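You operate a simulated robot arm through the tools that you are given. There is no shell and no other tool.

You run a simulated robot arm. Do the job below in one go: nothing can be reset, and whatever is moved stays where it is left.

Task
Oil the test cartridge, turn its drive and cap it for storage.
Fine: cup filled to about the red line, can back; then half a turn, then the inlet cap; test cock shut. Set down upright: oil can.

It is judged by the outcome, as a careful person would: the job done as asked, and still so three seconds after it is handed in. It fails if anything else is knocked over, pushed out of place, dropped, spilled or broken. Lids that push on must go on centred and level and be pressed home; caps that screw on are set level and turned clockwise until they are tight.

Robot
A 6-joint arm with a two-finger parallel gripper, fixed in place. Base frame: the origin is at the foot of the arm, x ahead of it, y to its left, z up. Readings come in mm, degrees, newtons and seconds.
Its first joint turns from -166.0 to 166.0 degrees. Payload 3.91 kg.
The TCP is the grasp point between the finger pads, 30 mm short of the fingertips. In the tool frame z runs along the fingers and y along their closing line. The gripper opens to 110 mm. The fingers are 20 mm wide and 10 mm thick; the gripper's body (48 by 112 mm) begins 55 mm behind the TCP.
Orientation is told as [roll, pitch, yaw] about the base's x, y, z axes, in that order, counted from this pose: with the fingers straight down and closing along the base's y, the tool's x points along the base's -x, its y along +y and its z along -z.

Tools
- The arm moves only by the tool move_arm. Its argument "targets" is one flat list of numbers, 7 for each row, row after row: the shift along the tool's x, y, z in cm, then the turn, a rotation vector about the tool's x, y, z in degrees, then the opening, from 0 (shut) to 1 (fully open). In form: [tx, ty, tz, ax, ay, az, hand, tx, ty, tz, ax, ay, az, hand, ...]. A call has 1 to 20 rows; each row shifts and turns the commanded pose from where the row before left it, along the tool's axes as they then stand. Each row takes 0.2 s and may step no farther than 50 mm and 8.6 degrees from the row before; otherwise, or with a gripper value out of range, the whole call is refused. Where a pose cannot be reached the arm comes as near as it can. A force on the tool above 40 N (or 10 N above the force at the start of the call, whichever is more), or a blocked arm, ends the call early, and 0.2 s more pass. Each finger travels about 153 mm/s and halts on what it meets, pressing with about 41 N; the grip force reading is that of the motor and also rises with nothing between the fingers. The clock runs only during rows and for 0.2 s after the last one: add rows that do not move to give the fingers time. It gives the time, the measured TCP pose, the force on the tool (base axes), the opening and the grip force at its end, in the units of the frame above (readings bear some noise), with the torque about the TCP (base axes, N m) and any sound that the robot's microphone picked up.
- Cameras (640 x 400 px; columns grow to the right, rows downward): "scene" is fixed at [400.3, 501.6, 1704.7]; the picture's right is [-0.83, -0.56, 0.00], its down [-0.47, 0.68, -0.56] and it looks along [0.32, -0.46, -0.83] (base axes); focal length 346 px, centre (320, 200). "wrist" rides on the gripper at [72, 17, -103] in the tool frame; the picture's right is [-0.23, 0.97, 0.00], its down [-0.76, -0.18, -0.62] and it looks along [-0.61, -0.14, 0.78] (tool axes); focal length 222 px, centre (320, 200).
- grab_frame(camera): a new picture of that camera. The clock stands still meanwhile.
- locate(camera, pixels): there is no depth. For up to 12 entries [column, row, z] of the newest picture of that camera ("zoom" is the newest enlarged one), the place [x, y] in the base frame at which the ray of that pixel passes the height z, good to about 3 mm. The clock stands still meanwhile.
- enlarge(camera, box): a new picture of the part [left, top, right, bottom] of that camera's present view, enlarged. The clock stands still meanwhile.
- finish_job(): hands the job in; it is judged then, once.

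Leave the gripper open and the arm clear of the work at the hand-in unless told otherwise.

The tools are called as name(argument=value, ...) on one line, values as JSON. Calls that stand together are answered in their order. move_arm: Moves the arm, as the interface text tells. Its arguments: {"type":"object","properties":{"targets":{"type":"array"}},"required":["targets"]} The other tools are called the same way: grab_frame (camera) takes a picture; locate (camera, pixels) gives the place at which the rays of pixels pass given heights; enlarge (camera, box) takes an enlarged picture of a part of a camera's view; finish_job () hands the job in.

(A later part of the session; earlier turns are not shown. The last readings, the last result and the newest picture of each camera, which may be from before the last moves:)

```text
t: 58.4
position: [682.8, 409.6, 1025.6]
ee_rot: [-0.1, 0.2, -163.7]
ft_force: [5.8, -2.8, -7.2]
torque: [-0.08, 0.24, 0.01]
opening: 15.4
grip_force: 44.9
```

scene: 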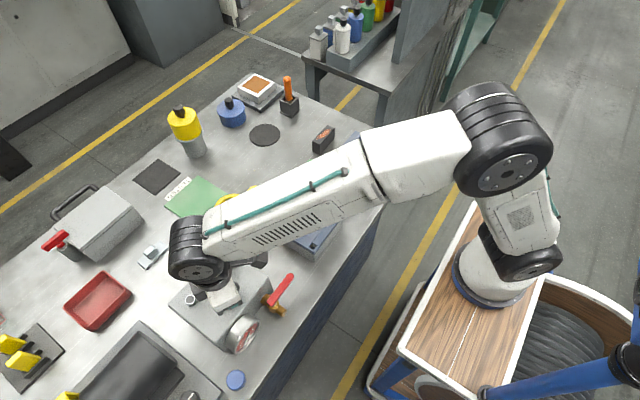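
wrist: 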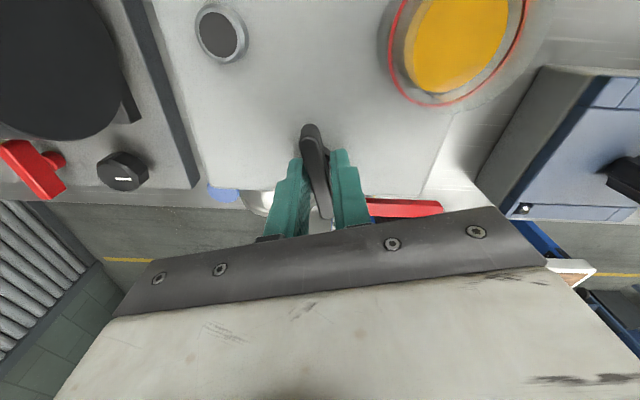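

move_arm(targets=[0, 0, 0, 0, 0, -8, 0.05, 0, 0, 0, 0, 0, -8, 0.05, 0, 0, 0, 0, 0, -8, 0.05])

enlarge(camera="scene", box=[150, 230, 310, 400])

grab_frame(camera="wrist")

```text
t: 59.2
position: [682.1, 408.8, 1025.7]
ee_rot: [0.8, 0.3, -142.9]
ft_force: [13.8, -8.2, -6.2]
torque: [0.5, -0.58, -0.04]
opening: 15.2
grip_force: 45.2
out of reach, approached as far as the arm can: row 3
stopped in row 3: the force on the tool passed its limit at 62 N (the readings are from after the stop); the commanded pose is now the measured one
```

```text
2.35 times, centred on (230, 315) of scene
```

zoom: 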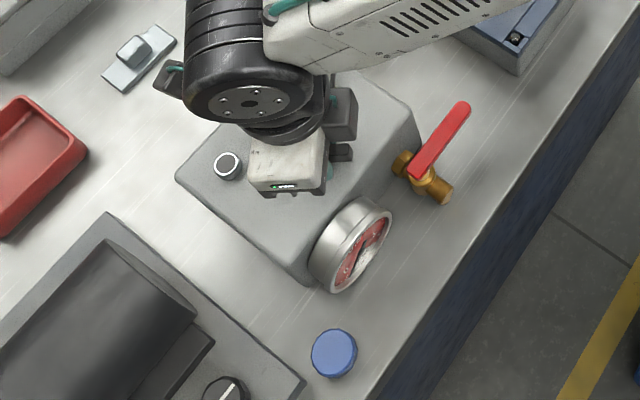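

```text
taken
```

wrist: 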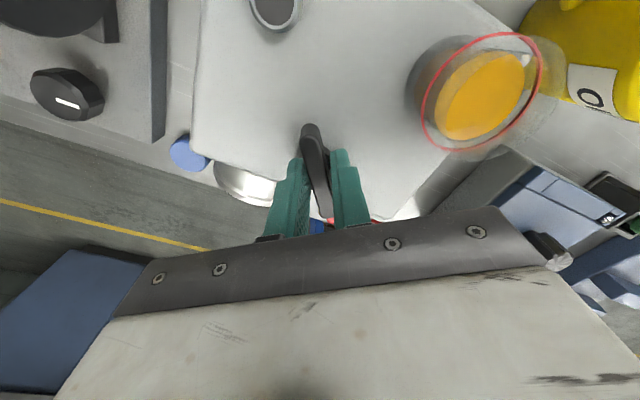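

The wrist joint hit its end at yaw 217 (128.8° of turn done). The cartridge hasn't moved in the scene picture. I'll release, lift, level the tool, and regrip from the opposite yaw (~37°).

move_arm(targets=[0, 0, 0, 0, 0, 0, 0.4, 0, 0, 0, 0, 0, 0, 0.4, 0, 0, -2, 0, 0, 0, 0.4, 0, 0, -3, 0.8, -0.3, 0, 0.4])

grab_frame(camera="wrist")

enlarge(camera="scene", box=[180, 240, 280, 340])

```text
t: 60.2
position: [679.6, 410.4, 1077.3]
ee_rot: [-0.1, 0.0, -142.8]
ft_force: [-0.6, 0.5, 0.1]
torque: [-0.02, 0.02, 0.02]
opening: 43.7
grip_force: 0.0
```

```text
taken
```

wrist: 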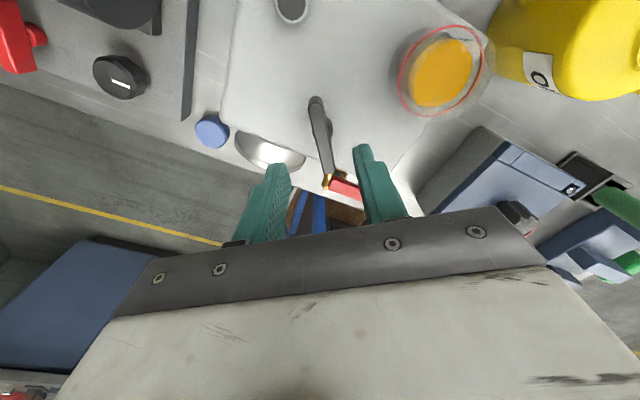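

```text
4.00 times, centred on (230, 290) of scene
```

zoom: 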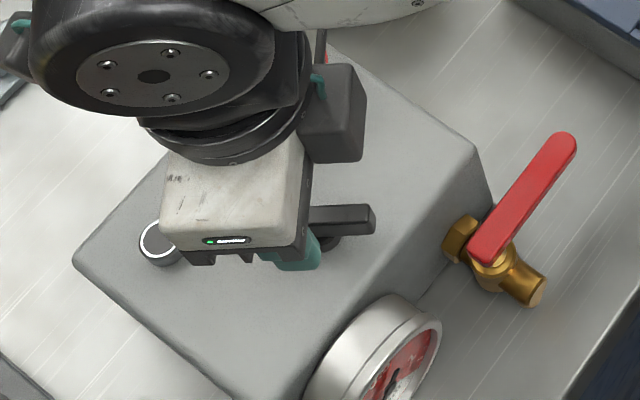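

The bar has turned with the hand. Raise 40 mm and spin the hand back 180°.

move_arm(targets=[0, 0, -4, 0, 0, 0, 0.4, 0, 0, 0, 0, 0, 8.5, 0.4, 0, 0, 0, 0, 0, 8.5, 0.4, 0, 0, 0, 0, 0, 8.5, 0.4, 0, 0, 0, 0, 0, 8.5, 0.4, 0, 0, 0, 0, 0, 8.5, 0.4, 0, 0, 0, 0, 0, 8.5, 0.4, 0, 0, 0, 0, 0, 8.5, 0.4, 0, 0, 0, 0, 0, 8.5, 0.4, 0, 0, 0, 0, 0, 8.5, 0.4, 0, 0, 0, 0, 0, 8.5, 0.4, 0, 0, 0, 0, 0, 8.5, 0.4, 0, 0, 0, 0, 0, 8.5, 0.4, 0, 0, 0, 0, 0, 8.5, 0.4, 0, 0, 0, 0, 0, 8.5, 0.4, 0, 0, 0, 0, 0, 8.5, 0.4, 0, 0, 0, 0, 0, 8.5, 0.4, 0, 0, 0, 0, 0, 8.5, 0.4, 0, 0, 0, 0, 0, 8.5, 0.4])

move_arm(targets=[0, 0, 0, 0, 0, 8.5, 0.4, 0, 0, 0, 0, 0, 8.5, 0.4, 0, 0, 0, 0, 0, 8.5, 0.4, 0, 0, 0, 0, 0, 1.5, 0.4, 0, 0, 0, 0, 0, 0, 0.4])

grab_frame(camera="wrist")

enlarge(camera="wrist", box=[230, 40, 410, 200])

```text
t: 64.2
position: [681.1, 411.2, 1115.6]
ee_rot: [0.1, -0.1, 64.1]
ft_force: [-0.7, -0.1, -0.3]
torque: [0.02, -0.01, -0.03]
opening: 44.1
grip_force: 0.1
```

```text
t: 65.4
position: [681.2, 409.5, 1117.2]
ee_rot: [0.0, -0.1, 37.3]
ft_force: [0.3, 0.2, 0.0]
torque: [0.01, 0.01, 0.01]
opening: 44.0
grip_force: 0.1
```

```text
taken
```

wrist: 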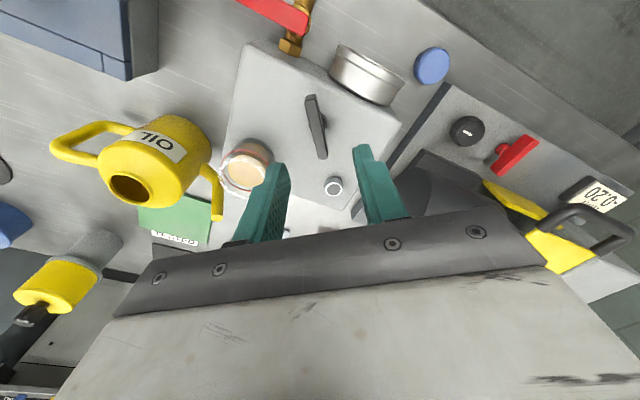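

```text
2.50 times, centred on (320, 120) of wrist
```

zoom: 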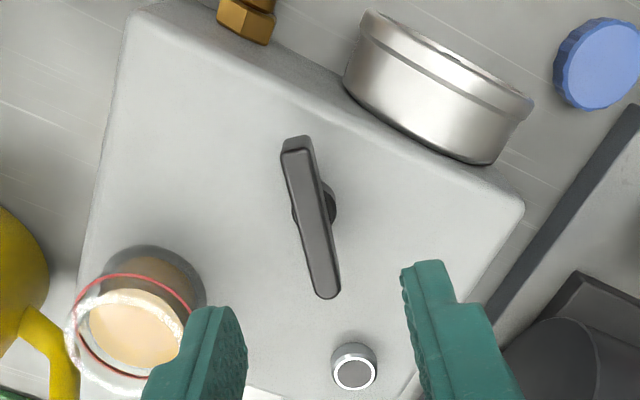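

Bar now aligned with the hand at yaw 37°. Locate its center, then descend and regrip.

locate(camera="zoom", pixels=[[296, 140, 1008], [328, 292, 1008], [312, 218, 1008], [325, 205, 992]])

```text
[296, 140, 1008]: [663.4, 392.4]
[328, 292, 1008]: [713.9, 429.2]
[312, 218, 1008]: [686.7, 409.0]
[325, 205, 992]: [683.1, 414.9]
```

move_arm(targets=[-0.39, -0.11, 3, 0, 0, 0, 0.4, 0, 0, 3, 0, 0, 0, 0.4, 0, 0, 2, 0, 0, 0, 0.4, 0, 0, 1.0, 0, 0, 0, 0.4, 0, 0, 0, 0, 0, 0, 0.4])

grab_frame(camera="wrist")

```text
t: 66.6
position: [685.2, 411.4, 1026.4]
ee_rot: [0.0, -0.1, 37.2]
ft_force: [0.1, 0.0, 0.2]
torque: [0.01, -0.01, -0.01]
opening: 44.0
grip_force: 0.1
```

```text
taken
```

wrist: 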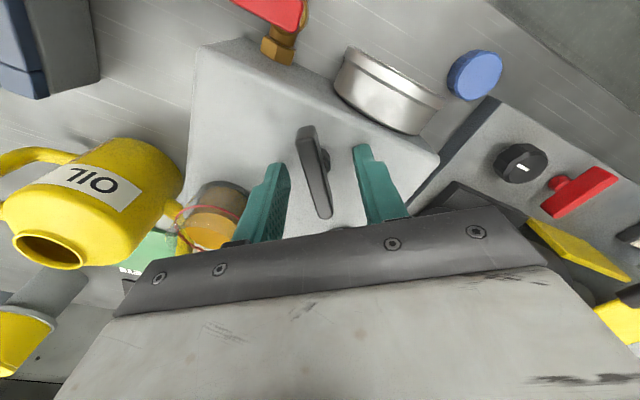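

move_arm(targets=[0, 0, 0, 0, 0, 0, 0.05, 0, 0, 0, 0, 0, 0, 0.05, 0, 0, 0, 0, 0, 0, 0.05])

```text
t: 67.4
position: [686.1, 410.3, 1027.3]
ee_rot: [0.1, -0.1, 37.2]
ft_force: [9.2, -10.1, -0.8]
torque: [-0.24, -0.36, -0.05]
opening: 15.5
grip_force: 44.9
```

move_arm(targets=[0, -0.15, 0, 0, 0, 0, 0.05, 0, 0, 0, 0, 0, 0, 0.05])

move_arm(targets=[0, 0, 0, 0, 0, -8, 0.05, 0, 0, 0, 0, 0, -8, 0.05])

```text
t: 68.0
position: [685.7, 411.0, 1026.6]
ee_rot: [0.1, -0.1, 37.2]
ft_force: [8.9, -4.9, 0.4]
torque: [-0.53, 0.37, -0.04]
opening: 15.5
grip_force: 44.7
```

```text
t: 68.6
position: [685.9, 409.7, 1025.6]
ee_rot: [0.0, -0.1, 53.4]
ft_force: [10.7, -1.3, 2.9]
torque: [-1.11, 0.46, -0.08]
opening: 15.4
grip_force: 45.9
```

Follows smoothly. Relieve slightly and finish the remaining ~35°.

move_arm(targets=[-0.07, -0.1, 0, 0, 0, 0, 0.05, 0, 0, 0, 0, 0, -8, 0.05, 0, 0, 0, 0, 0, -8, 0.05])

move_arm(targets=[0, 0, 0, 0, 0, -8, 0.05, 0, 0, 0, 0, 0, -8, 0.05, 0, 0, 0, 0, 0, -3.5, 0.05, 0, 0, 0, 0, 0, 0, 0.05])

grab_frame(camera="wrist")

```text
t: 69.4
position: [685.4, 410.8, 1026.7]
ee_rot: [0.1, 0.0, 69.3]
ft_force: [-10.1, -8.1, -7.8]
torque: [0.94, -0.19, -0.1]
opening: 15.7
grip_force: 45.3
```

```text
t: 70.4
position: [685.6, 410.2, 1027.5]
ee_rot: [0.1, -0.1, 88.7]
ft_force: [-23.4, -7.1, -17.0]
torque: [-0.43, 0.61, 0.08]
opening: 15.5
grip_force: 45.3
```

```text
taken
```

wrist: 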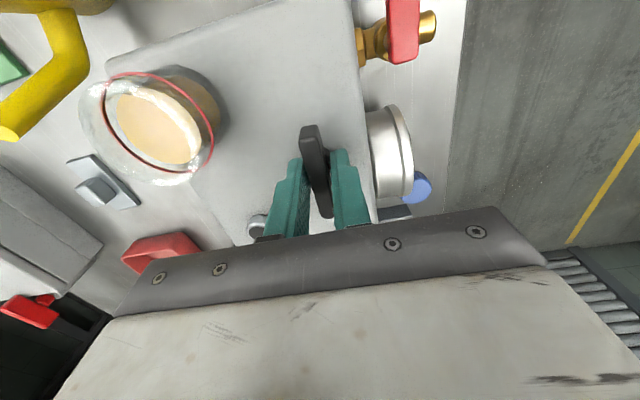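

Half turn done: the squared end of the bar is now where the round end was. Relieve the side load, open, lift, and view.

move_arm(targets=[0, 0.22, 0.1, 0, 0, 0, 0.05, 0, 0, 0, 0, 0, 0, 0.4, 0, 0, 0, 0, 0, 0, 0.4, 0, 0, -3, 0, 0, 0, 0.4, 0, 0, -4, 0, 0, 0, 0.6, 0, 0, -4, 0, 0, 0, 1, 0, 0, -4, 0, 0, 0, 1, 0, 0, 0, 0, 0, 0, 1])

grab_frame(camera="wrist")

enlarge(camera="wrist", box=[200, 20, 440, 200])

enlarge(camera="scene", box=[150, 230, 310, 400])

```text
t: 72.2
position: [687.1, 409.5, 1177.8]
ee_rot: [0.0, -0.1, 88.7]
ft_force: [0.2, 0.2, 0.9]
torque: [0.02, 0.01, -0.01]
opening: 110.2
grip_force: 0.0
```

```text
taken
```

wrist: 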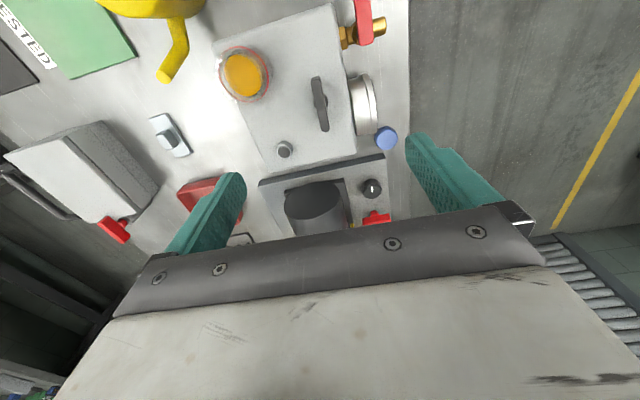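

```text
2.22 times, centred on (320, 110) of wrist
```

zoom: 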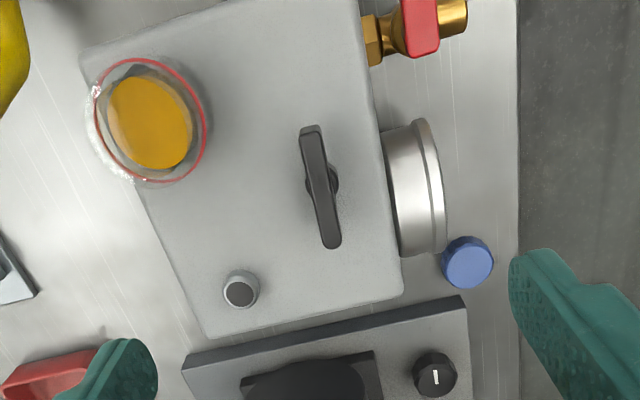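

```text
2.35 times, centred on (230, 315) of scene
```

zoom: 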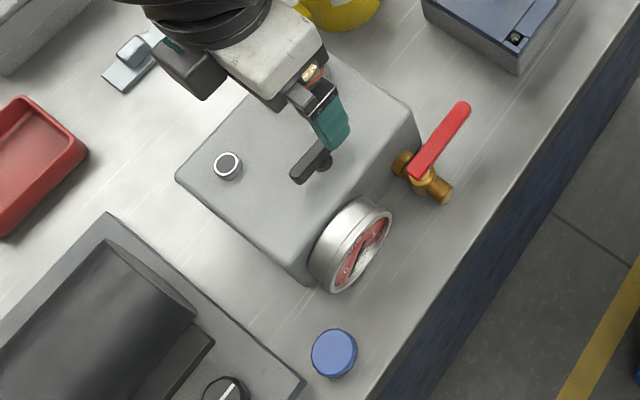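

The bar has been turned half a turn and the cartridge is in place. Quick check of the gauge and cup in the scene view.

enlarge(camera="scene", box=[225, 310, 265, 360])

grab_frame(camera="scene")

```text
8.00 times, centred on (245, 335) of scene
```

zoom: 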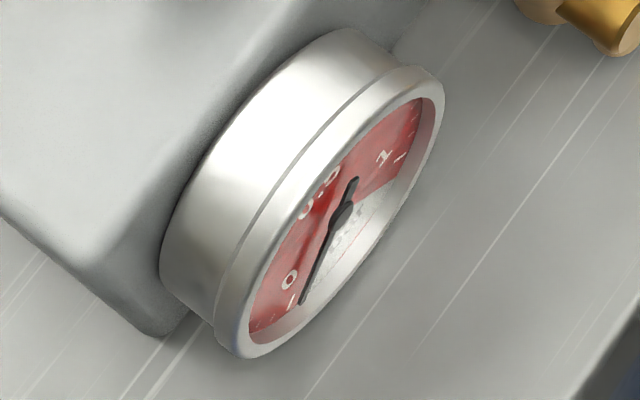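

```text
taken
```

scene: 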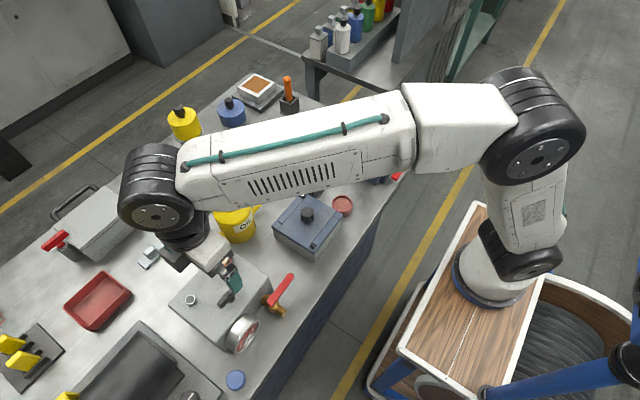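

Now the cap. I'll measure the cap, the plate corner near it, and the inlet tube from this view.

locate(camera="wrist", pixels=[[386.2, 138, 890], [386.2, 138, 905], [384.4, 153.7, 890], [384.4, 153.7, 910], [284, 150.5, 1003], [284, 150.5, 1010], [375, 128, 905], [398, 140, 905]])

locate(camera="scene", pixels=[[235, 379, 890], [235, 379, 905], [190, 300, 1003], [190, 300, 1010]])

```text
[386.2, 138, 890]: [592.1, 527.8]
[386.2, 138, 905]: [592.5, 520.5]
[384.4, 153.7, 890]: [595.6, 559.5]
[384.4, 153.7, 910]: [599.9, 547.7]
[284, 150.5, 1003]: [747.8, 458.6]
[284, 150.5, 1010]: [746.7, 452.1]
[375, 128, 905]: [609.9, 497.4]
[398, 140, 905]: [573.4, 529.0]
```

```text
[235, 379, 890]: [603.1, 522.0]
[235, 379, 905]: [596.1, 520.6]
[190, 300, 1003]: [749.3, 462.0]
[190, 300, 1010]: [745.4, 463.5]
```

Cap top center ≈ (594,520.5,907). I'll move above it at yaw ≈ 89° (fingers along x, clear of the gauge and the plate), and look closer.

move_arm(targets=[-2.72, 2.39, 0, 0, 0, 0, 1, -2.72, 2.39, 0, 0, 0, 0, 1, -2.72, 2.39, 0, 0, 0, 0, 0.7, -2.72, 2.39, 0, 0, 0, 0, 0.6, 0, 0, 4, 0, 0, 0, 0.6, 0, 0, 4, 0, 0, 0, 0.6, 0, 0, 4, 0, 0, 0, 0.6, 0, 0, 2, 0, 0, 0, 0.6, 0, 0, 0, 0, 0, 0, 0.6])

grab_frame(camera="wrist")

enlarge(camera="wrist", box=[240, 60, 400, 200])

```text
t: 74.2
position: [589.2, 522.3, 1037.4]
ee_rot: [0.0, 0.0, 88.8]
ft_force: [-0.4, -0.9, -0.1]
torque: [0.0, 0.03, 0.0]
opening: 66.2
grip_force: 0.0
```

```text
taken
```

wrist: 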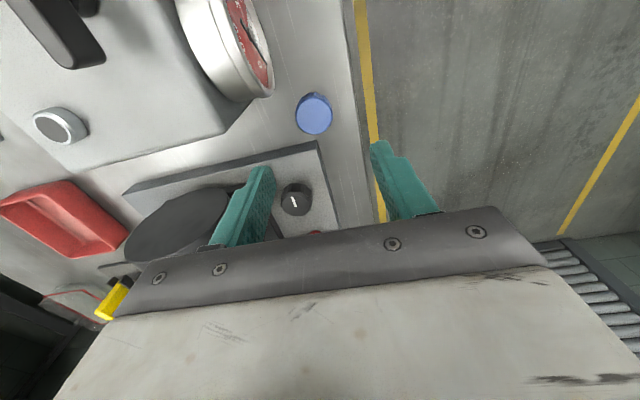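

```text
2.86 times, centred on (320, 130) of wrist
```

zoom: 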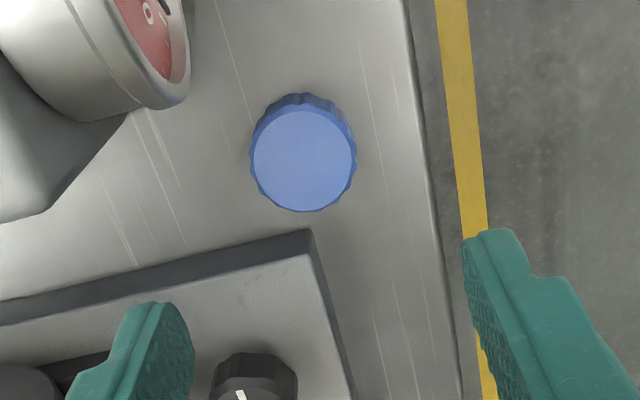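

locate(camera="zoom", pixels=[[303, 160, 905], [303, 160, 908], [252, 160, 905], [356, 160, 905], [303, 110, 905], [303, 211, 905], [303, 94, 886], [308, 232, 905], [310, 258, 905], [120, 120, 960]])

enlarge(camera="scene", box=[215, 355, 260, 400])

```text
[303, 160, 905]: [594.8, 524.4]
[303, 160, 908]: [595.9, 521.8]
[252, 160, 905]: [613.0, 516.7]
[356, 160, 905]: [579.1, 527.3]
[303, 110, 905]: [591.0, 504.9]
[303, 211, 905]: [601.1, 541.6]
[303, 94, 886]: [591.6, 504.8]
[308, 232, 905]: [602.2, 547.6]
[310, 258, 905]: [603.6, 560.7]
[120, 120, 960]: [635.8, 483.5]
```

```text
8.89 times, centred on (238, 378) of scene
```

zoom: 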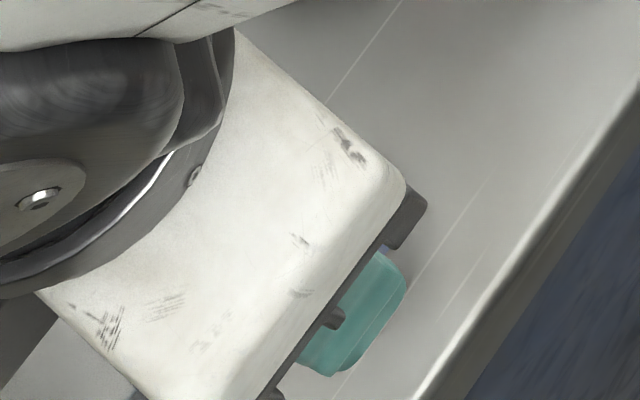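

Cap center ≈ (596,523). Shift 7 mm in +x and descend to z ≈ 955, then check alignment.

move_arm(targets=[-0.05, -0.68, 2, 0, 0, 0, 0.6, 0, 0, 3, 0, 0, 0, 0.6, 0, 0, 3, 0, 0, 0, 0.6, 0, 0, 0, 0, 0, 0, 0.6])

grab_frame(camera="wrist")

```text
t: 75.2
position: [596.6, 522.1, 955.3]
ee_rot: [0.0, 0.0, 88.7]
ft_force: [-0.3, 0.0, -0.2]
torque: [0.01, 0.03, 0.0]
opening: 66.1
grip_force: 0.1
```

```text
taken
```

wrist: 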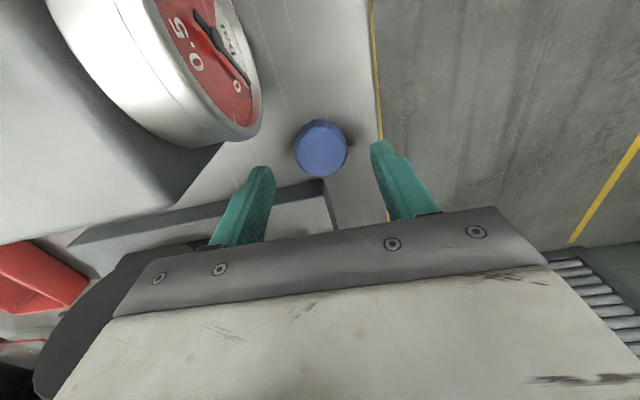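

locate(camera="wrist", pixels=[[321, 153, 906], [296, 152, 906], [347, 150, 906], [320, 177, 906], [320, 121, 888]])

```text
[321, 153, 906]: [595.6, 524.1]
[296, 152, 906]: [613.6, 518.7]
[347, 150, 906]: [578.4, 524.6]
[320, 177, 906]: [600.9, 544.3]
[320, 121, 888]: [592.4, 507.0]
```

Well aligned. Shift 1.5 mm, lower to z ≈ 923 and close on the cap.

move_arm(targets=[-0.15, 0.05, 1.5, 0, 0, 0, 0.6, 0, 0, 1.2, 0, 0, 0, 0.6, 0, 0, 0.5, 0, 0, 0, 0.6, 0, 0, 0, 0, 0, 0, 0.6])

move_arm(targets=[0, 0, 0, 0, 0, 0, 0.2, 0, 0, 0, 0, 0, 0, 0.2, 0, 0, 0, 0, 0, 0, 0.2])

grab_frame(camera="wrist")

```text
t: 76.0
position: [597.9, 524.0, 929.7]
ee_rot: [-0.2, -0.3, 88.8]
ft_force: [-4.4, -10.5, 14.0]
torque: [-0.42, 0.67, 0.38]
opening: 67.9
grip_force: 2.6
stopped in row 4: the force on the tool passed its limit at 47 N (the readings are from after the stop); the commanded pose is now the measured one
```

```text
t: 76.8
position: [596.4, 526.8, 928.8]
ee_rot: [-0.3, -0.5, 88.7]
ft_force: [-7.1, 7.6, 18.8]
torque: [0.1, 0.58, -0.22]
opening: 36.6
grip_force: 41.3
```

```text
taken
```

wrist: 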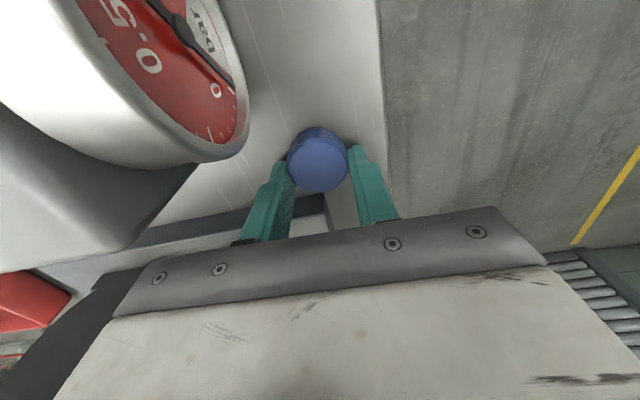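

The fingertips touched the bench (so it's at z ≈ 899), and the cap is held at 36.6 mm. I'd rather grip a little higher so the tips don't foul the cartridge top: open, raise 5 mm, level, re-close.

move_arm(targets=[0, 0, -0.1, 0, 0, 0, 0.2, 0, 0, 0, 0, 0, 0, 0.5, 0, 0, 0, 0, 0, 0, 0.5, 0, 0, -0.4, -0.2, 0.3, 0, 0.5, 0, 0, 0, 0, 0, 0, 0.5])

grab_frame(camera="wrist")

enlarge(camera="wrist", box=[240, 90, 400, 230])

```text
t: 78.0
position: [597.5, 523.2, 934.0]
ee_rot: [0.1, 0.1, 88.8]
ft_force: [0.0, 0.1, -0.5]
torque: [-0.01, 0.0, 0.0]
opening: 55.1
grip_force: 0.0
```

```text
taken
```

wrist: 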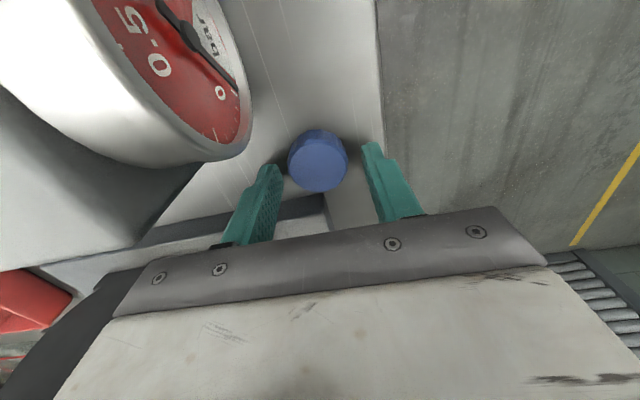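

```text
2.86 times, centred on (320, 160) of wrist
```

zoom: 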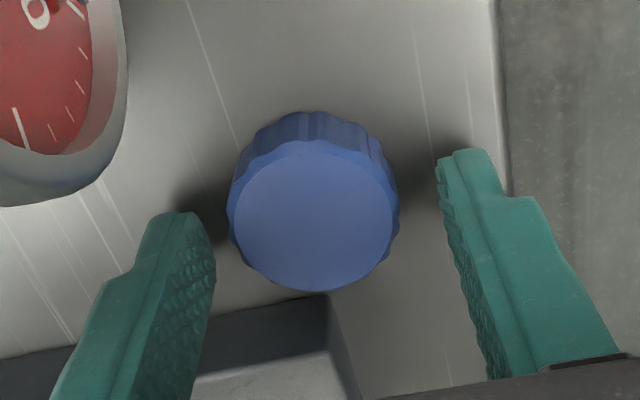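

locate(camera="zoom", pixels=[[313, 216, 910], [313, 216, 915], [230, 210, 910], [398, 208, 910], [311, 140, 910], [312, 291, 910], [311, 112, 899]])

```text
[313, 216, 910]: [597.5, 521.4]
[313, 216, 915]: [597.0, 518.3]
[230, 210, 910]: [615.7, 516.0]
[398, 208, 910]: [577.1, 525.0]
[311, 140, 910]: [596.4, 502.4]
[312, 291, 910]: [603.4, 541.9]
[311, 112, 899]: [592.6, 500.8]
```

Cap is ~13 mm tall (899–912). Shift 1.7 mm in −y to center the fingers, then close.

move_arm(targets=[0.17, 0, 0.05, 0, 0, 0, 0.5, 0, 0, 0, 0, 0, 0, 0.2, 0, 0, 0, 0, 0, 0, 0.2, 0, 0, 0, 0, 0, 0, 0.2])

move_arm(targets=[0, 0, -0.5, 0, 0, 0, 0.2, 0, 0, -1.5, 0, 0, 0, 0.2, 0, 0, -3, 0, 0, 0, 0.2, 0, 0, -4, 0, 0, 0, 0.2, 0, 0, -4, 0, 0, 0, 0.2, 0, 0, -2, 0, 0, 0, 0.2, 0, 0, 0, 0, 0, 0, 0.2])

grab_frame(camera="wrist")

enlarge(camera="wrist", box=[240, 90, 400, 230])

enlarge(camera="scene", box=[180, 300, 280, 400])

```text
t: 79.0
position: [598.4, 523.3, 932.4]
ee_rot: [0.0, 0.2, 88.8]
ft_force: [-0.3, 0.7, 0.2]
torque: [0.01, -0.01, -0.02]
opening: 36.9
grip_force: 41.0
```

```text
t: 80.6
position: [598.3, 522.6, 1083.6]
ee_rot: [-0.1, 0.0, 88.9]
ft_force: [-0.4, 0.2, 0.1]
torque: [0.0, 0.01, 0.04]
opening: 36.4
grip_force: 41.0
```

```text
taken
```

wrist: 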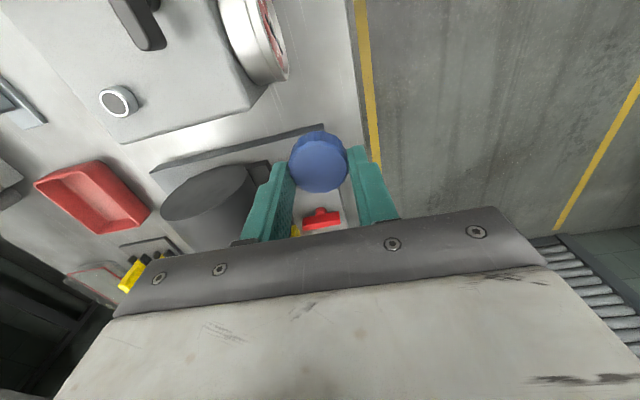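

```text
2.86 times, centred on (320, 160) of wrist
```

zoom: 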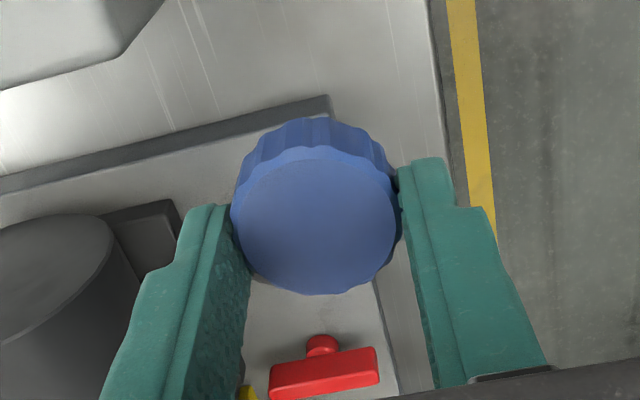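

```text
4.00 times, centred on (230, 350) of scene
```

zoom: 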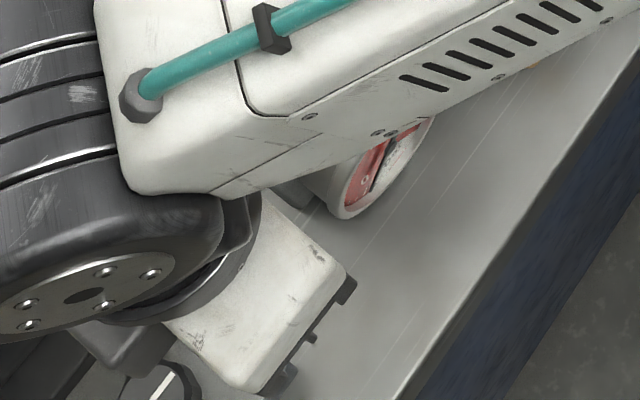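

The cap is held. I'll carry it near the inlet (stopping 40 mm beside it) to measure the tube precisely from close by.

move_arm(targets=[0.49, -3.75, 0, 0, 0, 0, 0.2, 0.49, -3.75, 0, 0, 0, 0, 0.2, 0.49, -3.75, 0, 0, 0, 0, 0.2, 0.49, -3.75, 0, 0, 0, 0, 0.2, 0, 0, 0, 0, 0, 0, 0.2])

grab_frame(camera="wrist")

enlarge(camera="wrist", box=[240, 20, 400, 200])

enlarge(camera="scene", box=[150, 250, 250, 340])

```text
t: 81.8
position: [748.0, 500.4, 1084.8]
ee_rot: [0.1, 0.0, 88.8]
ft_force: [-0.4, -0.4, -0.1]
torque: [0.02, -0.02, -0.02]
opening: 36.5
grip_force: 41.2
```

```text
taken
```

wrist: 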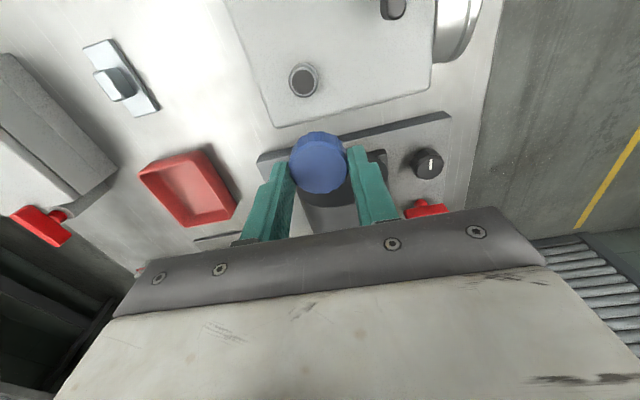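

```text
2.22 times, centred on (320, 110) of wrist
```

zoom: 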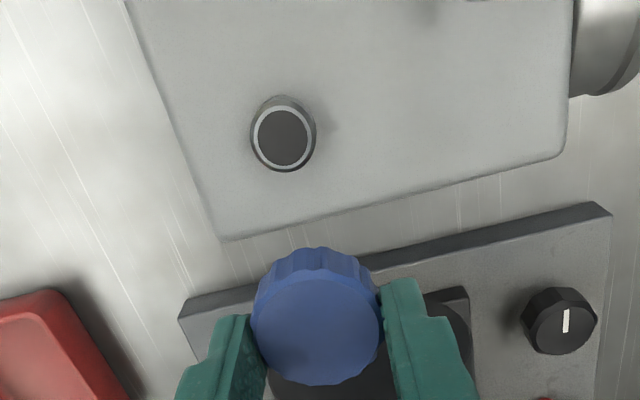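

```text
4.44 times, centred on (200, 295) of scene
```

zoom: 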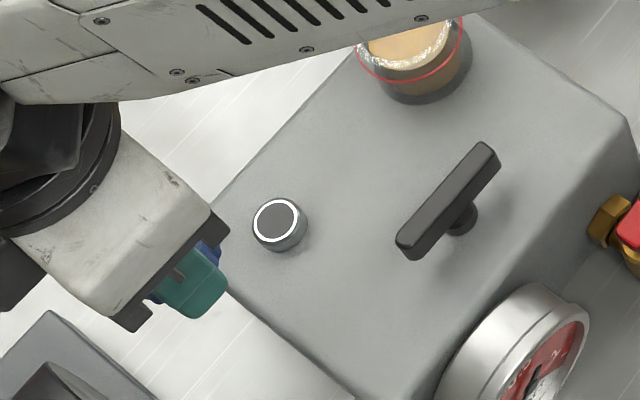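

locate(camera="wrist", pixels=[[303.4, 82.1, 1003], [303.4, 82.1, 1013], [289.5, 82, 1008], [317.5, 82, 1008], [318.6, 168.5, 1064]])

locate(camera="zoom", pixels=[[277, 221, 1003], [277, 221, 1013], [254, 222, 1008], [301, 222, 1008]])

```text
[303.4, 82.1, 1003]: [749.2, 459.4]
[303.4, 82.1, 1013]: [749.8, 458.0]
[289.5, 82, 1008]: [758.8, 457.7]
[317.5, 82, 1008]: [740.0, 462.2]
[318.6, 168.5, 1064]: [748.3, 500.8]
```

```text
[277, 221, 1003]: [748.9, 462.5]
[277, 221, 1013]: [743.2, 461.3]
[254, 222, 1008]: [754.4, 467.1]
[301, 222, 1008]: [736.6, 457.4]
```

Inlet lip center ≈ (749,460.4), z ≈ 1003; the cap is centred under the TCP. I'll turn the hand counter-clockwise to yaw ≈ 205 (to have room for clockwise turning) while moving over the inlet at height.

move_arm(targets=[2.01, -0.09, 0, 0, 0, 0, 0.2, 2.01, -0.09, 0, 0, 0, 0, 0.2, 0, 0, 0, 0, 0, -8.3, 0.2, 0, 0, 0, 0, 0, -8.3, 0.2, 0, 0, 0, 0, 0, -8.3, 0.2, 0, 0, 0, 0, 0, -8.3, 0.2, 0, 0, 0, 0, 0, -8.3, 0.2, 0, 0, 0, 0, 0, -8.3, 0.2, 0, 0, 0, 0, 0, -8.3, 0.2, 0, 0, 0, 0, 0, -8.3, 0.2, 0, 0, 0, 0, 0, -8.3, 0.2, 0, 0, 0, 0, 0, -8.3, 0.2, 0, 0, 0, 0, 0, -8.3, 0.2, 0, 0, 0, 0, 0, -8.3, 0.2, 0, 0, 0, 0, 0, -8.3, 0.2, 0, 0, 0, 0, 0, -8.3, 0.2, 0, 0, 0, 0, 0, 0, 0.2])

grab_frame(camera="wrist")

enlarge(camera="scene", box=[150, 250, 250, 340])

```text
t: 85.4
position: [748.0, 459.8, 1084.7]
ee_rot: [-0.1, -0.1, -155.0]
ft_force: [0.7, -0.1, -0.7]
torque: [0.0, -0.01, 0.01]
opening: 36.6
grip_force: 41.1
```

```text
taken
```

wrist: 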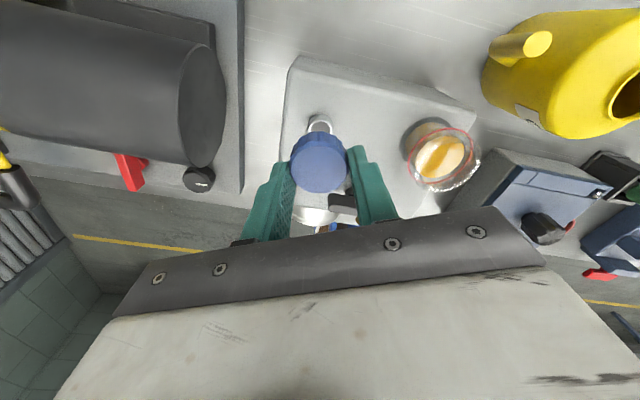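

```text
4.44 times, centred on (200, 295) of scene
```

zoom: 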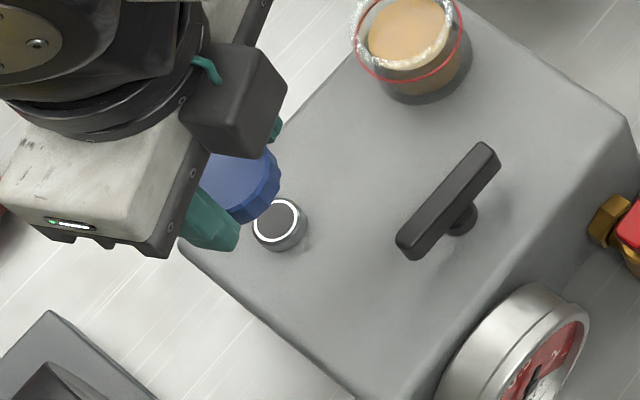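

locate(camera="wrist", pixels=[[318.6, 165, 1064], [290, 162, 1064], [348, 160, 1064], [319, 192, 1064], [317, 140, 1064], [320, 124, 1003]])

enlarge(camera="wrist", box=[260, 100, 380, 210])

```text
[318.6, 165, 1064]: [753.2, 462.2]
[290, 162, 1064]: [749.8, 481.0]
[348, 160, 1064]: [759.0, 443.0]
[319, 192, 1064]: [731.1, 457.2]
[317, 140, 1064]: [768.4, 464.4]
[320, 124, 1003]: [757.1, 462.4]
```

```text
3.64 times, centred on (320, 155) of wrist
```

zoom: 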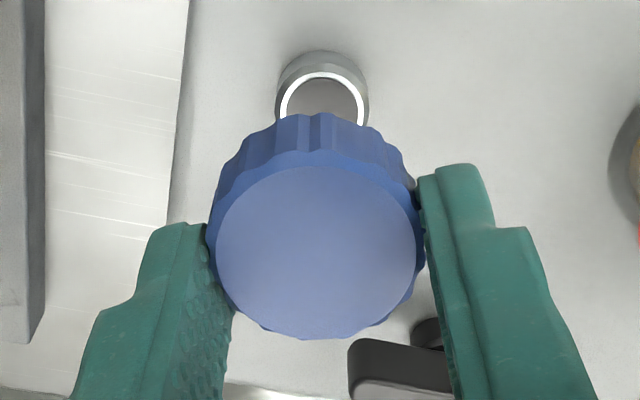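

Cap center estimated (749.5,461), nearly over the tube (749,460.4). Lower until the cap is ~10 mm above the lip and verify.

move_arm(targets=[0, 0, 2, 0, 0, 0, 0.2, 0, 0, 1.6, 0, 0, 0, 0.2, 0, 0, 0, 0, 0, 0, 0.2])

enlarge(camera="wrist", box=[260, 100, 380, 210])

enlarge(camera="scene", box=[165, 270, 225, 330])

```text
t: 86.2
position: [749.1, 459.9, 1046.3]
ee_rot: [0.0, 0.0, -155.0]
ft_force: [0.4, -0.7, -0.1]
torque: [0.02, -0.01, -0.01]
opening: 36.6
grip_force: 40.7
```

```text
3.64 times, centred on (320, 155) of wrist
```

zoom: 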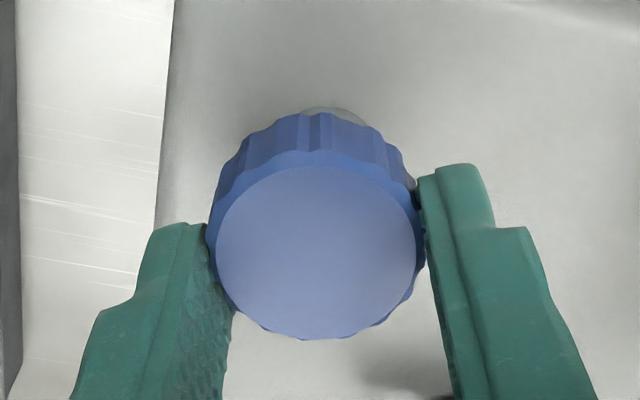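

```text
6.67 times, centred on (195, 300) of scene
```

zoom: 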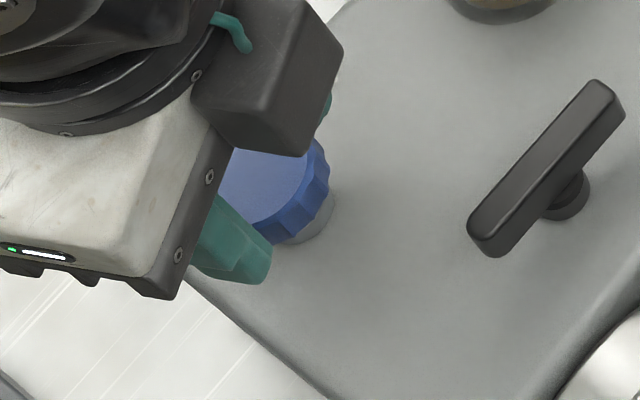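

The scene view shows cap and tube aligned within about 1 mm. Now descend slowly in small steps, watching for contact.

move_arm(targets=[0, 0.05, 0.3, 0, 0, 0, 0.2, 0, 0, 0.2, 0, 0, 0, 0.2])

move_arm(targets=[0, 0, 0.2, 0, 0, 0, 0.2])

move_arm(targets=[0, 0, 0.2, 0, 0, 0, 0.2])

```text
t: 86.8
position: [747.3, 461.8, 1042.5]
ee_rot: [0.1, 0.0, -154.9]
ft_force: [-0.6, -0.4, -0.5]
torque: [0.03, -0.01, 0.02]
opening: 36.7
grip_force: 40.9
```

```text
t: 87.2
position: [748.2, 459.4, 1040.6]
ee_rot: [0.0, 0.0, -155.0]
ft_force: [0.1, 0.3, -0.4]
torque: [0.01, -0.02, -0.02]
opening: 36.7
grip_force: 40.9
```

```text
t: 87.6
position: [748.0, 460.8, 1038.4]
ee_rot: [-0.1, 0.0, -155.0]
ft_force: [0.2, 1.0, -0.7]
torque: [0.0, -0.04, 0.02]
opening: 36.5
grip_force: 41.1
```

move_arm(targets=[0, 0, 0.15, 0, 0, 0, 0.2])

move_arm(targets=[0, 0, 0.15, 0, 0, 0, 0.2])

enlarge(camera="scene", box=[165, 270, 225, 330])

```text
t: 88.0
position: [747.0, 459.7, 1037.2]
ee_rot: [-0.1, 0.0, -155.1]
ft_force: [0.0, -0.6, -0.9]
torque: [0.01, 0.0, 0.02]
opening: 36.6
grip_force: 40.5
```

```text
t: 88.4
position: [747.8, 458.1, 1035.1]
ee_rot: [0.0, 0.0, -155.0]
ft_force: [-0.6, 0.1, -0.7]
torque: [0.02, -0.02, -0.05]
opening: 36.5
grip_force: 41.3
```

```text
6.67 times, centred on (195, 300) of scene
```

zoom: 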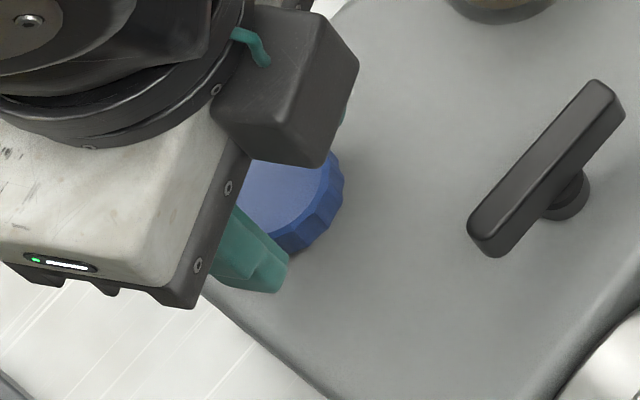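

No contact yet; the cap is just reaching the lip. Continue.

move_arm(targets=[0, 0, 0.15, 0, 0, 0, 0.2])

move_arm(targets=[0, 0, 0.15, 0, 0, 0, 0.2])

move_arm(targets=[0, 0, 0.15, 0, 0, 0, 0.2])

```text
t: 88.8
position: [747.4, 458.9, 1033.5]
ee_rot: [0.0, 0.0, -155.1]
ft_force: [0.4, -1.0, -0.5]
torque: [0.01, 0.0, -0.02]
opening: 36.6
grip_force: 41.0
```

```text
t: 89.2
position: [747.7, 459.2, 1031.7]
ee_rot: [0.0, 0.0, -155.0]
ft_force: [0.3, 0.1, 0.3]
torque: [0.0, 0.0, 0.0]
opening: 36.8
grip_force: 40.8
```

```text
t: 89.6
position: [747.9, 458.8, 1030.1]
ee_rot: [0.0, -0.1, -154.9]
ft_force: [0.3, -0.6, -0.4]
torque: [0.02, 0.01, 0.01]
opening: 36.7
grip_force: 41.2
```

move_arm(targets=[0, 0, 0.12, 0, 0, 0, 0.2])

move_arm(targets=[0, 0, 0.12, 0, 0, 0, 0.2])

enlarge(camera="scene", box=[165, 270, 225, 330])

enlarge(camera="wrist", box=[260, 100, 380, 210])

```text
t: 90.0
position: [748.0, 459.4, 1029.7]
ee_rot: [0.0, 0.0, -155.0]
ft_force: [-0.8, -2.5, 0.9]
torque: [-0.06, 0.02, 0.02]
opening: 36.5
grip_force: 41.5
```

```text
t: 90.4
position: [747.6, 459.3, 1026.8]
ee_rot: [0.0, -0.2, -155.0]
ft_force: [-11.4, -11.7, -1.4]
torque: [-0.09, -0.08, -0.01]
opening: 36.7
grip_force: 41.0
```

```text
6.67 times, centred on (195, 300) of scene
```

zoom: 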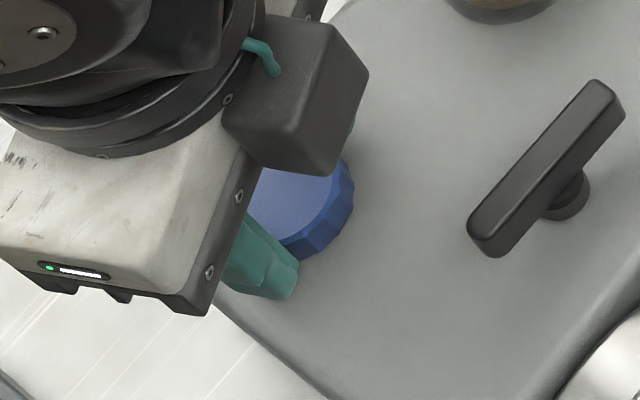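

```text
3.64 times, centred on (320, 155) of wrist
```

zoom: 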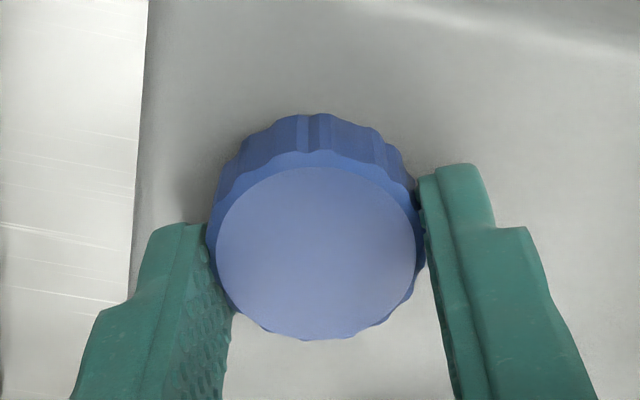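

Contact now with a side push (−11, −12 N): the cap bore is bearing on the tube edge. Shift the hand (−1.2, −1.2 mm) to centre it.

move_arm(targets=[-0.14, 0.05, 0, 0, 0, 0, 0.2, 0, 0, 0, 0, 0, 0, 0.2])

```text
t: 91.0
position: [747.3, 459.3, 1028.7]
ee_rot: [0.0, 0.0, -155.0]
ft_force: [-7.2, -9.6, -2.4]
torque: [-0.33, 0.25, 0.0]
opening: 36.3
grip_force: 40.9
```

move_arm(targets=[-0.14, 0.08, 0, 0, 0, 0, 0.2, 0, 0, 0, 0, 0, 0, 0.2])

```text
t: 91.6
position: [748.0, 458.4, 1028.1]
ee_rot: [-0.1, 0.3, -155.0]
ft_force: [12.3, 8.6, -1.9]
torque: [0.16, -0.26, 0.0]
opening: 36.2
grip_force: 40.5
```

Overshot slightly; go back about half.

move_arm(targets=[0.08, -0.04, 0, 0, 0, 0, 0.2, 0, 0, 0, 0, 0, 0, 0.2])

```text
t: 92.2
position: [748.0, 457.7, 1027.9]
ee_rot: [-0.1, 0.0, -155.0]
ft_force: [13.0, 9.1, -0.2]
torque: [0.24, -0.48, 0.0]
opening: 36.6
grip_force: 41.7
```

move_arm(targets=[0.08, -0.05, 0, 0, 0, 0, 0.2, 0, 0, 0, 0, 0, 0, 0.2])

```text
t: 92.8
position: [747.4, 458.3, 1028.1]
ee_rot: [0.1, -0.1, -155.0]
ft_force: [7.3, 2.0, -1.0]
torque: [0.08, -0.26, -0.01]
opening: 36.5
grip_force: 40.7
```

Side load is small now. Begin turning clockwise with slight downward pressure, watching force and torque.

move_arm(targets=[0.05, 0, 0.05, 0, 0, 0, 0.2, 0, 0, 0, 0, 0, 8, 0.2, 0, 0, 0, 0, 0, 8, 0.2, 0, 0, 0, 0, 0, 8, 0.2])

enlarge(camera="wrist", box=[260, 100, 380, 210])

```text
t: 93.8
position: [747.1, 461.1, 1027.8]
ee_rot: [-0.2, 0.0, -179.1]
ft_force: [2.8, 9.1, -2.1]
torque: [0.19, -0.03, 0.03]
opening: 36.7
grip_force: 41.2
```

```text
3.64 times, centred on (320, 155) of wrist
```

zoom: 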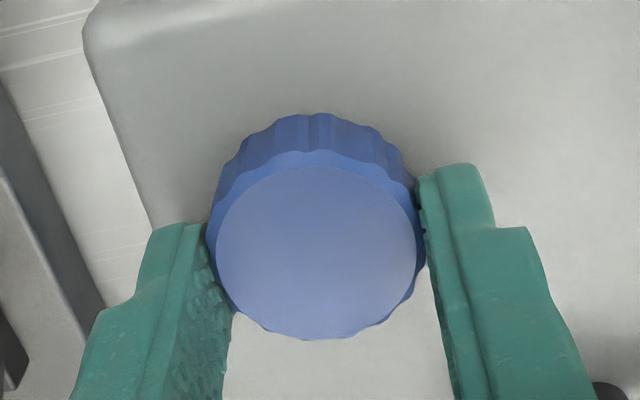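

move_arm(targets=[0.03, -0.08, 0, 0, 0, 0, 0.2, 0, 0, 0.005, 0, 0, 8, 0.2, 0, 0, 0.005, 0, 0, 8, 0.2, 0, 0, 0.005, 0, 0, 8, 0.2])

move_arm(targets=[0, 0, 0.005, 0, 0, 8, 0.2, 0, 0, 0.005, 0, 0, 8, 0.2, 0, 0, 0.005, 0, 0, 8, 0.2])

```text
t: 94.8
position: [747.6, 461.3, 1027.8]
ee_rot: [0.0, 0.0, 156.9]
ft_force: [-4.4, 12.2, -2.6]
torque: [0.33, 0.2, 0.0]
opening: 36.7
grip_force: 40.7
```

```text
t: 95.6
position: [747.9, 461.2, 1027.8]
ee_rot: [-0.1, 0.1, 132.9]
ft_force: [-0.2, 26.6, -2.5]
torque: [0.66, 0.07, 0.05]
opening: 36.5
grip_force: 40.8
```

The side load swings as I rotate — the cap sits ~2.2 mm off the TCP along tool x. I'll correct position now and from here rotate about the cap's center.

move_arm(targets=[-0.146, -0.136, 0, 0, 0, 0, 0.2, 0, 0, 0, 0, 0, 0, 0.2])

```text
t: 96.2
position: [749.5, 462.7, 1028.0]
ee_rot: [0.1, 0.1, 132.9]
ft_force: [-8.4, 13.2, -2.0]
torque: [0.47, 0.2, 0.0]
opening: 36.5
grip_force: 40.5
```

move_arm(targets=[-0.11, -0.02, 0, 0, 0, 0, 0.2, 0, 0, 0, 0, 0, 0, 0.2])

move_arm(targets=[0.002, -0.031, 0.005, 0, 0, 8, 0.2, 0.002, -0.031, 0.005, 0, 0, 8, 0.2, 0.002, -0.031, 0.005, 0, 0, 8, 0.2])

```text
t: 96.8
position: [748.6, 461.6, 1028.1]
ee_rot: [0.1, -0.1, 132.9]
ft_force: [-6.5, 3.6, -4.7]
torque: [0.14, 0.15, 0.01]
opening: 36.7
grip_force: 40.9
```

```text
t: 97.6
position: [749.1, 461.5, 1027.0]
ee_rot: [0.0, -0.1, 108.8]
ft_force: [-3.8, -3.7, -6.2]
torque: [-0.09, 0.07, 0.01]
opening: 36.5
grip_force: 40.3
```

Side loads are now small, and the cap pulls the hand down slightly (thread engaging). Continue turning, following it down a bit more.

move_arm(targets=[0.002, -0.031, 0.04, 0, 0, 8, 0.2, 0.002, -0.031, 0.01, 0, 0, 8, 0.2, 0.002, -0.031, 0.01, 0, 0, 8, 0.2, 0.002, -0.031, 0.01, 0, 0, 8, 0.2])

move_arm(targets=[0.002, -0.031, 0.01, 0, 0, 8, 0.2, 0.002, -0.031, 0.01, 0, 0, 8, 0.2, 0.002, -0.031, 0.01, 0, 0, 8, 0.2, 0.002, -0.031, 0.01, 0, 0, 8, 0.2])

enlarge(camera="wrist", box=[260, 100, 380, 210])

```text
t: 98.6
position: [749.7, 462.1, 1026.8]
ee_rot: [0.0, 0.0, 76.8]
ft_force: [8.3, -5.3, -1.9]
torque: [-0.22, -0.28, 0.04]
opening: 36.6
grip_force: 40.9
```

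```text
t: 99.6
position: [752.0, 463.0, 1025.0]
ee_rot: [0.1, 0.0, 44.9]
ft_force: [8.2, -13.7, -1.0]
torque: [-0.4, -0.28, 0.05]
opening: 36.5
grip_force: 41.7
```

```text
3.64 times, centred on (320, 155) of wrist
```

zoom: 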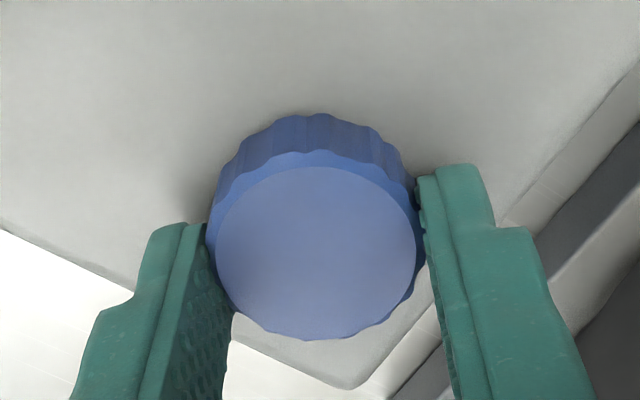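

move_arm(targets=[0.028, -0.11, 0, 0, 0, 0, 0.2, 0.002, -0.025, 0.008, 0, 0, 8, 0.2, 0.002, -0.025, 0.008, 0, 0, 8, 0.2, 0.002, -0.025, 0.008, 0, 0, 8, 0.2])

move_arm(targets=[0.002, -0.025, 0.008, 0, 0, 8, 0.2, 0.002, -0.025, 0.008, 0, 0, 8, 0.2, 0.002, -0.025, 0.008, 0, 0, 8, 0.2])

```text
t: 100.6
position: [751.2, 460.7, 1025.2]
ee_rot: [0.1, -0.1, 20.8]
ft_force: [18.1, -9.1, -0.2]
torque: [-0.33, -0.47, 0.03]
opening: 36.4
grip_force: 41.1
```

```text
t: 101.4
position: [753.6, 459.8, 1024.8]
ee_rot: [0.0, 0.2, -3.2]
ft_force: [16.4, -15.7, -0.4]
torque: [-0.39, -0.58, 0.05]
opening: 36.7
grip_force: 41.3
```

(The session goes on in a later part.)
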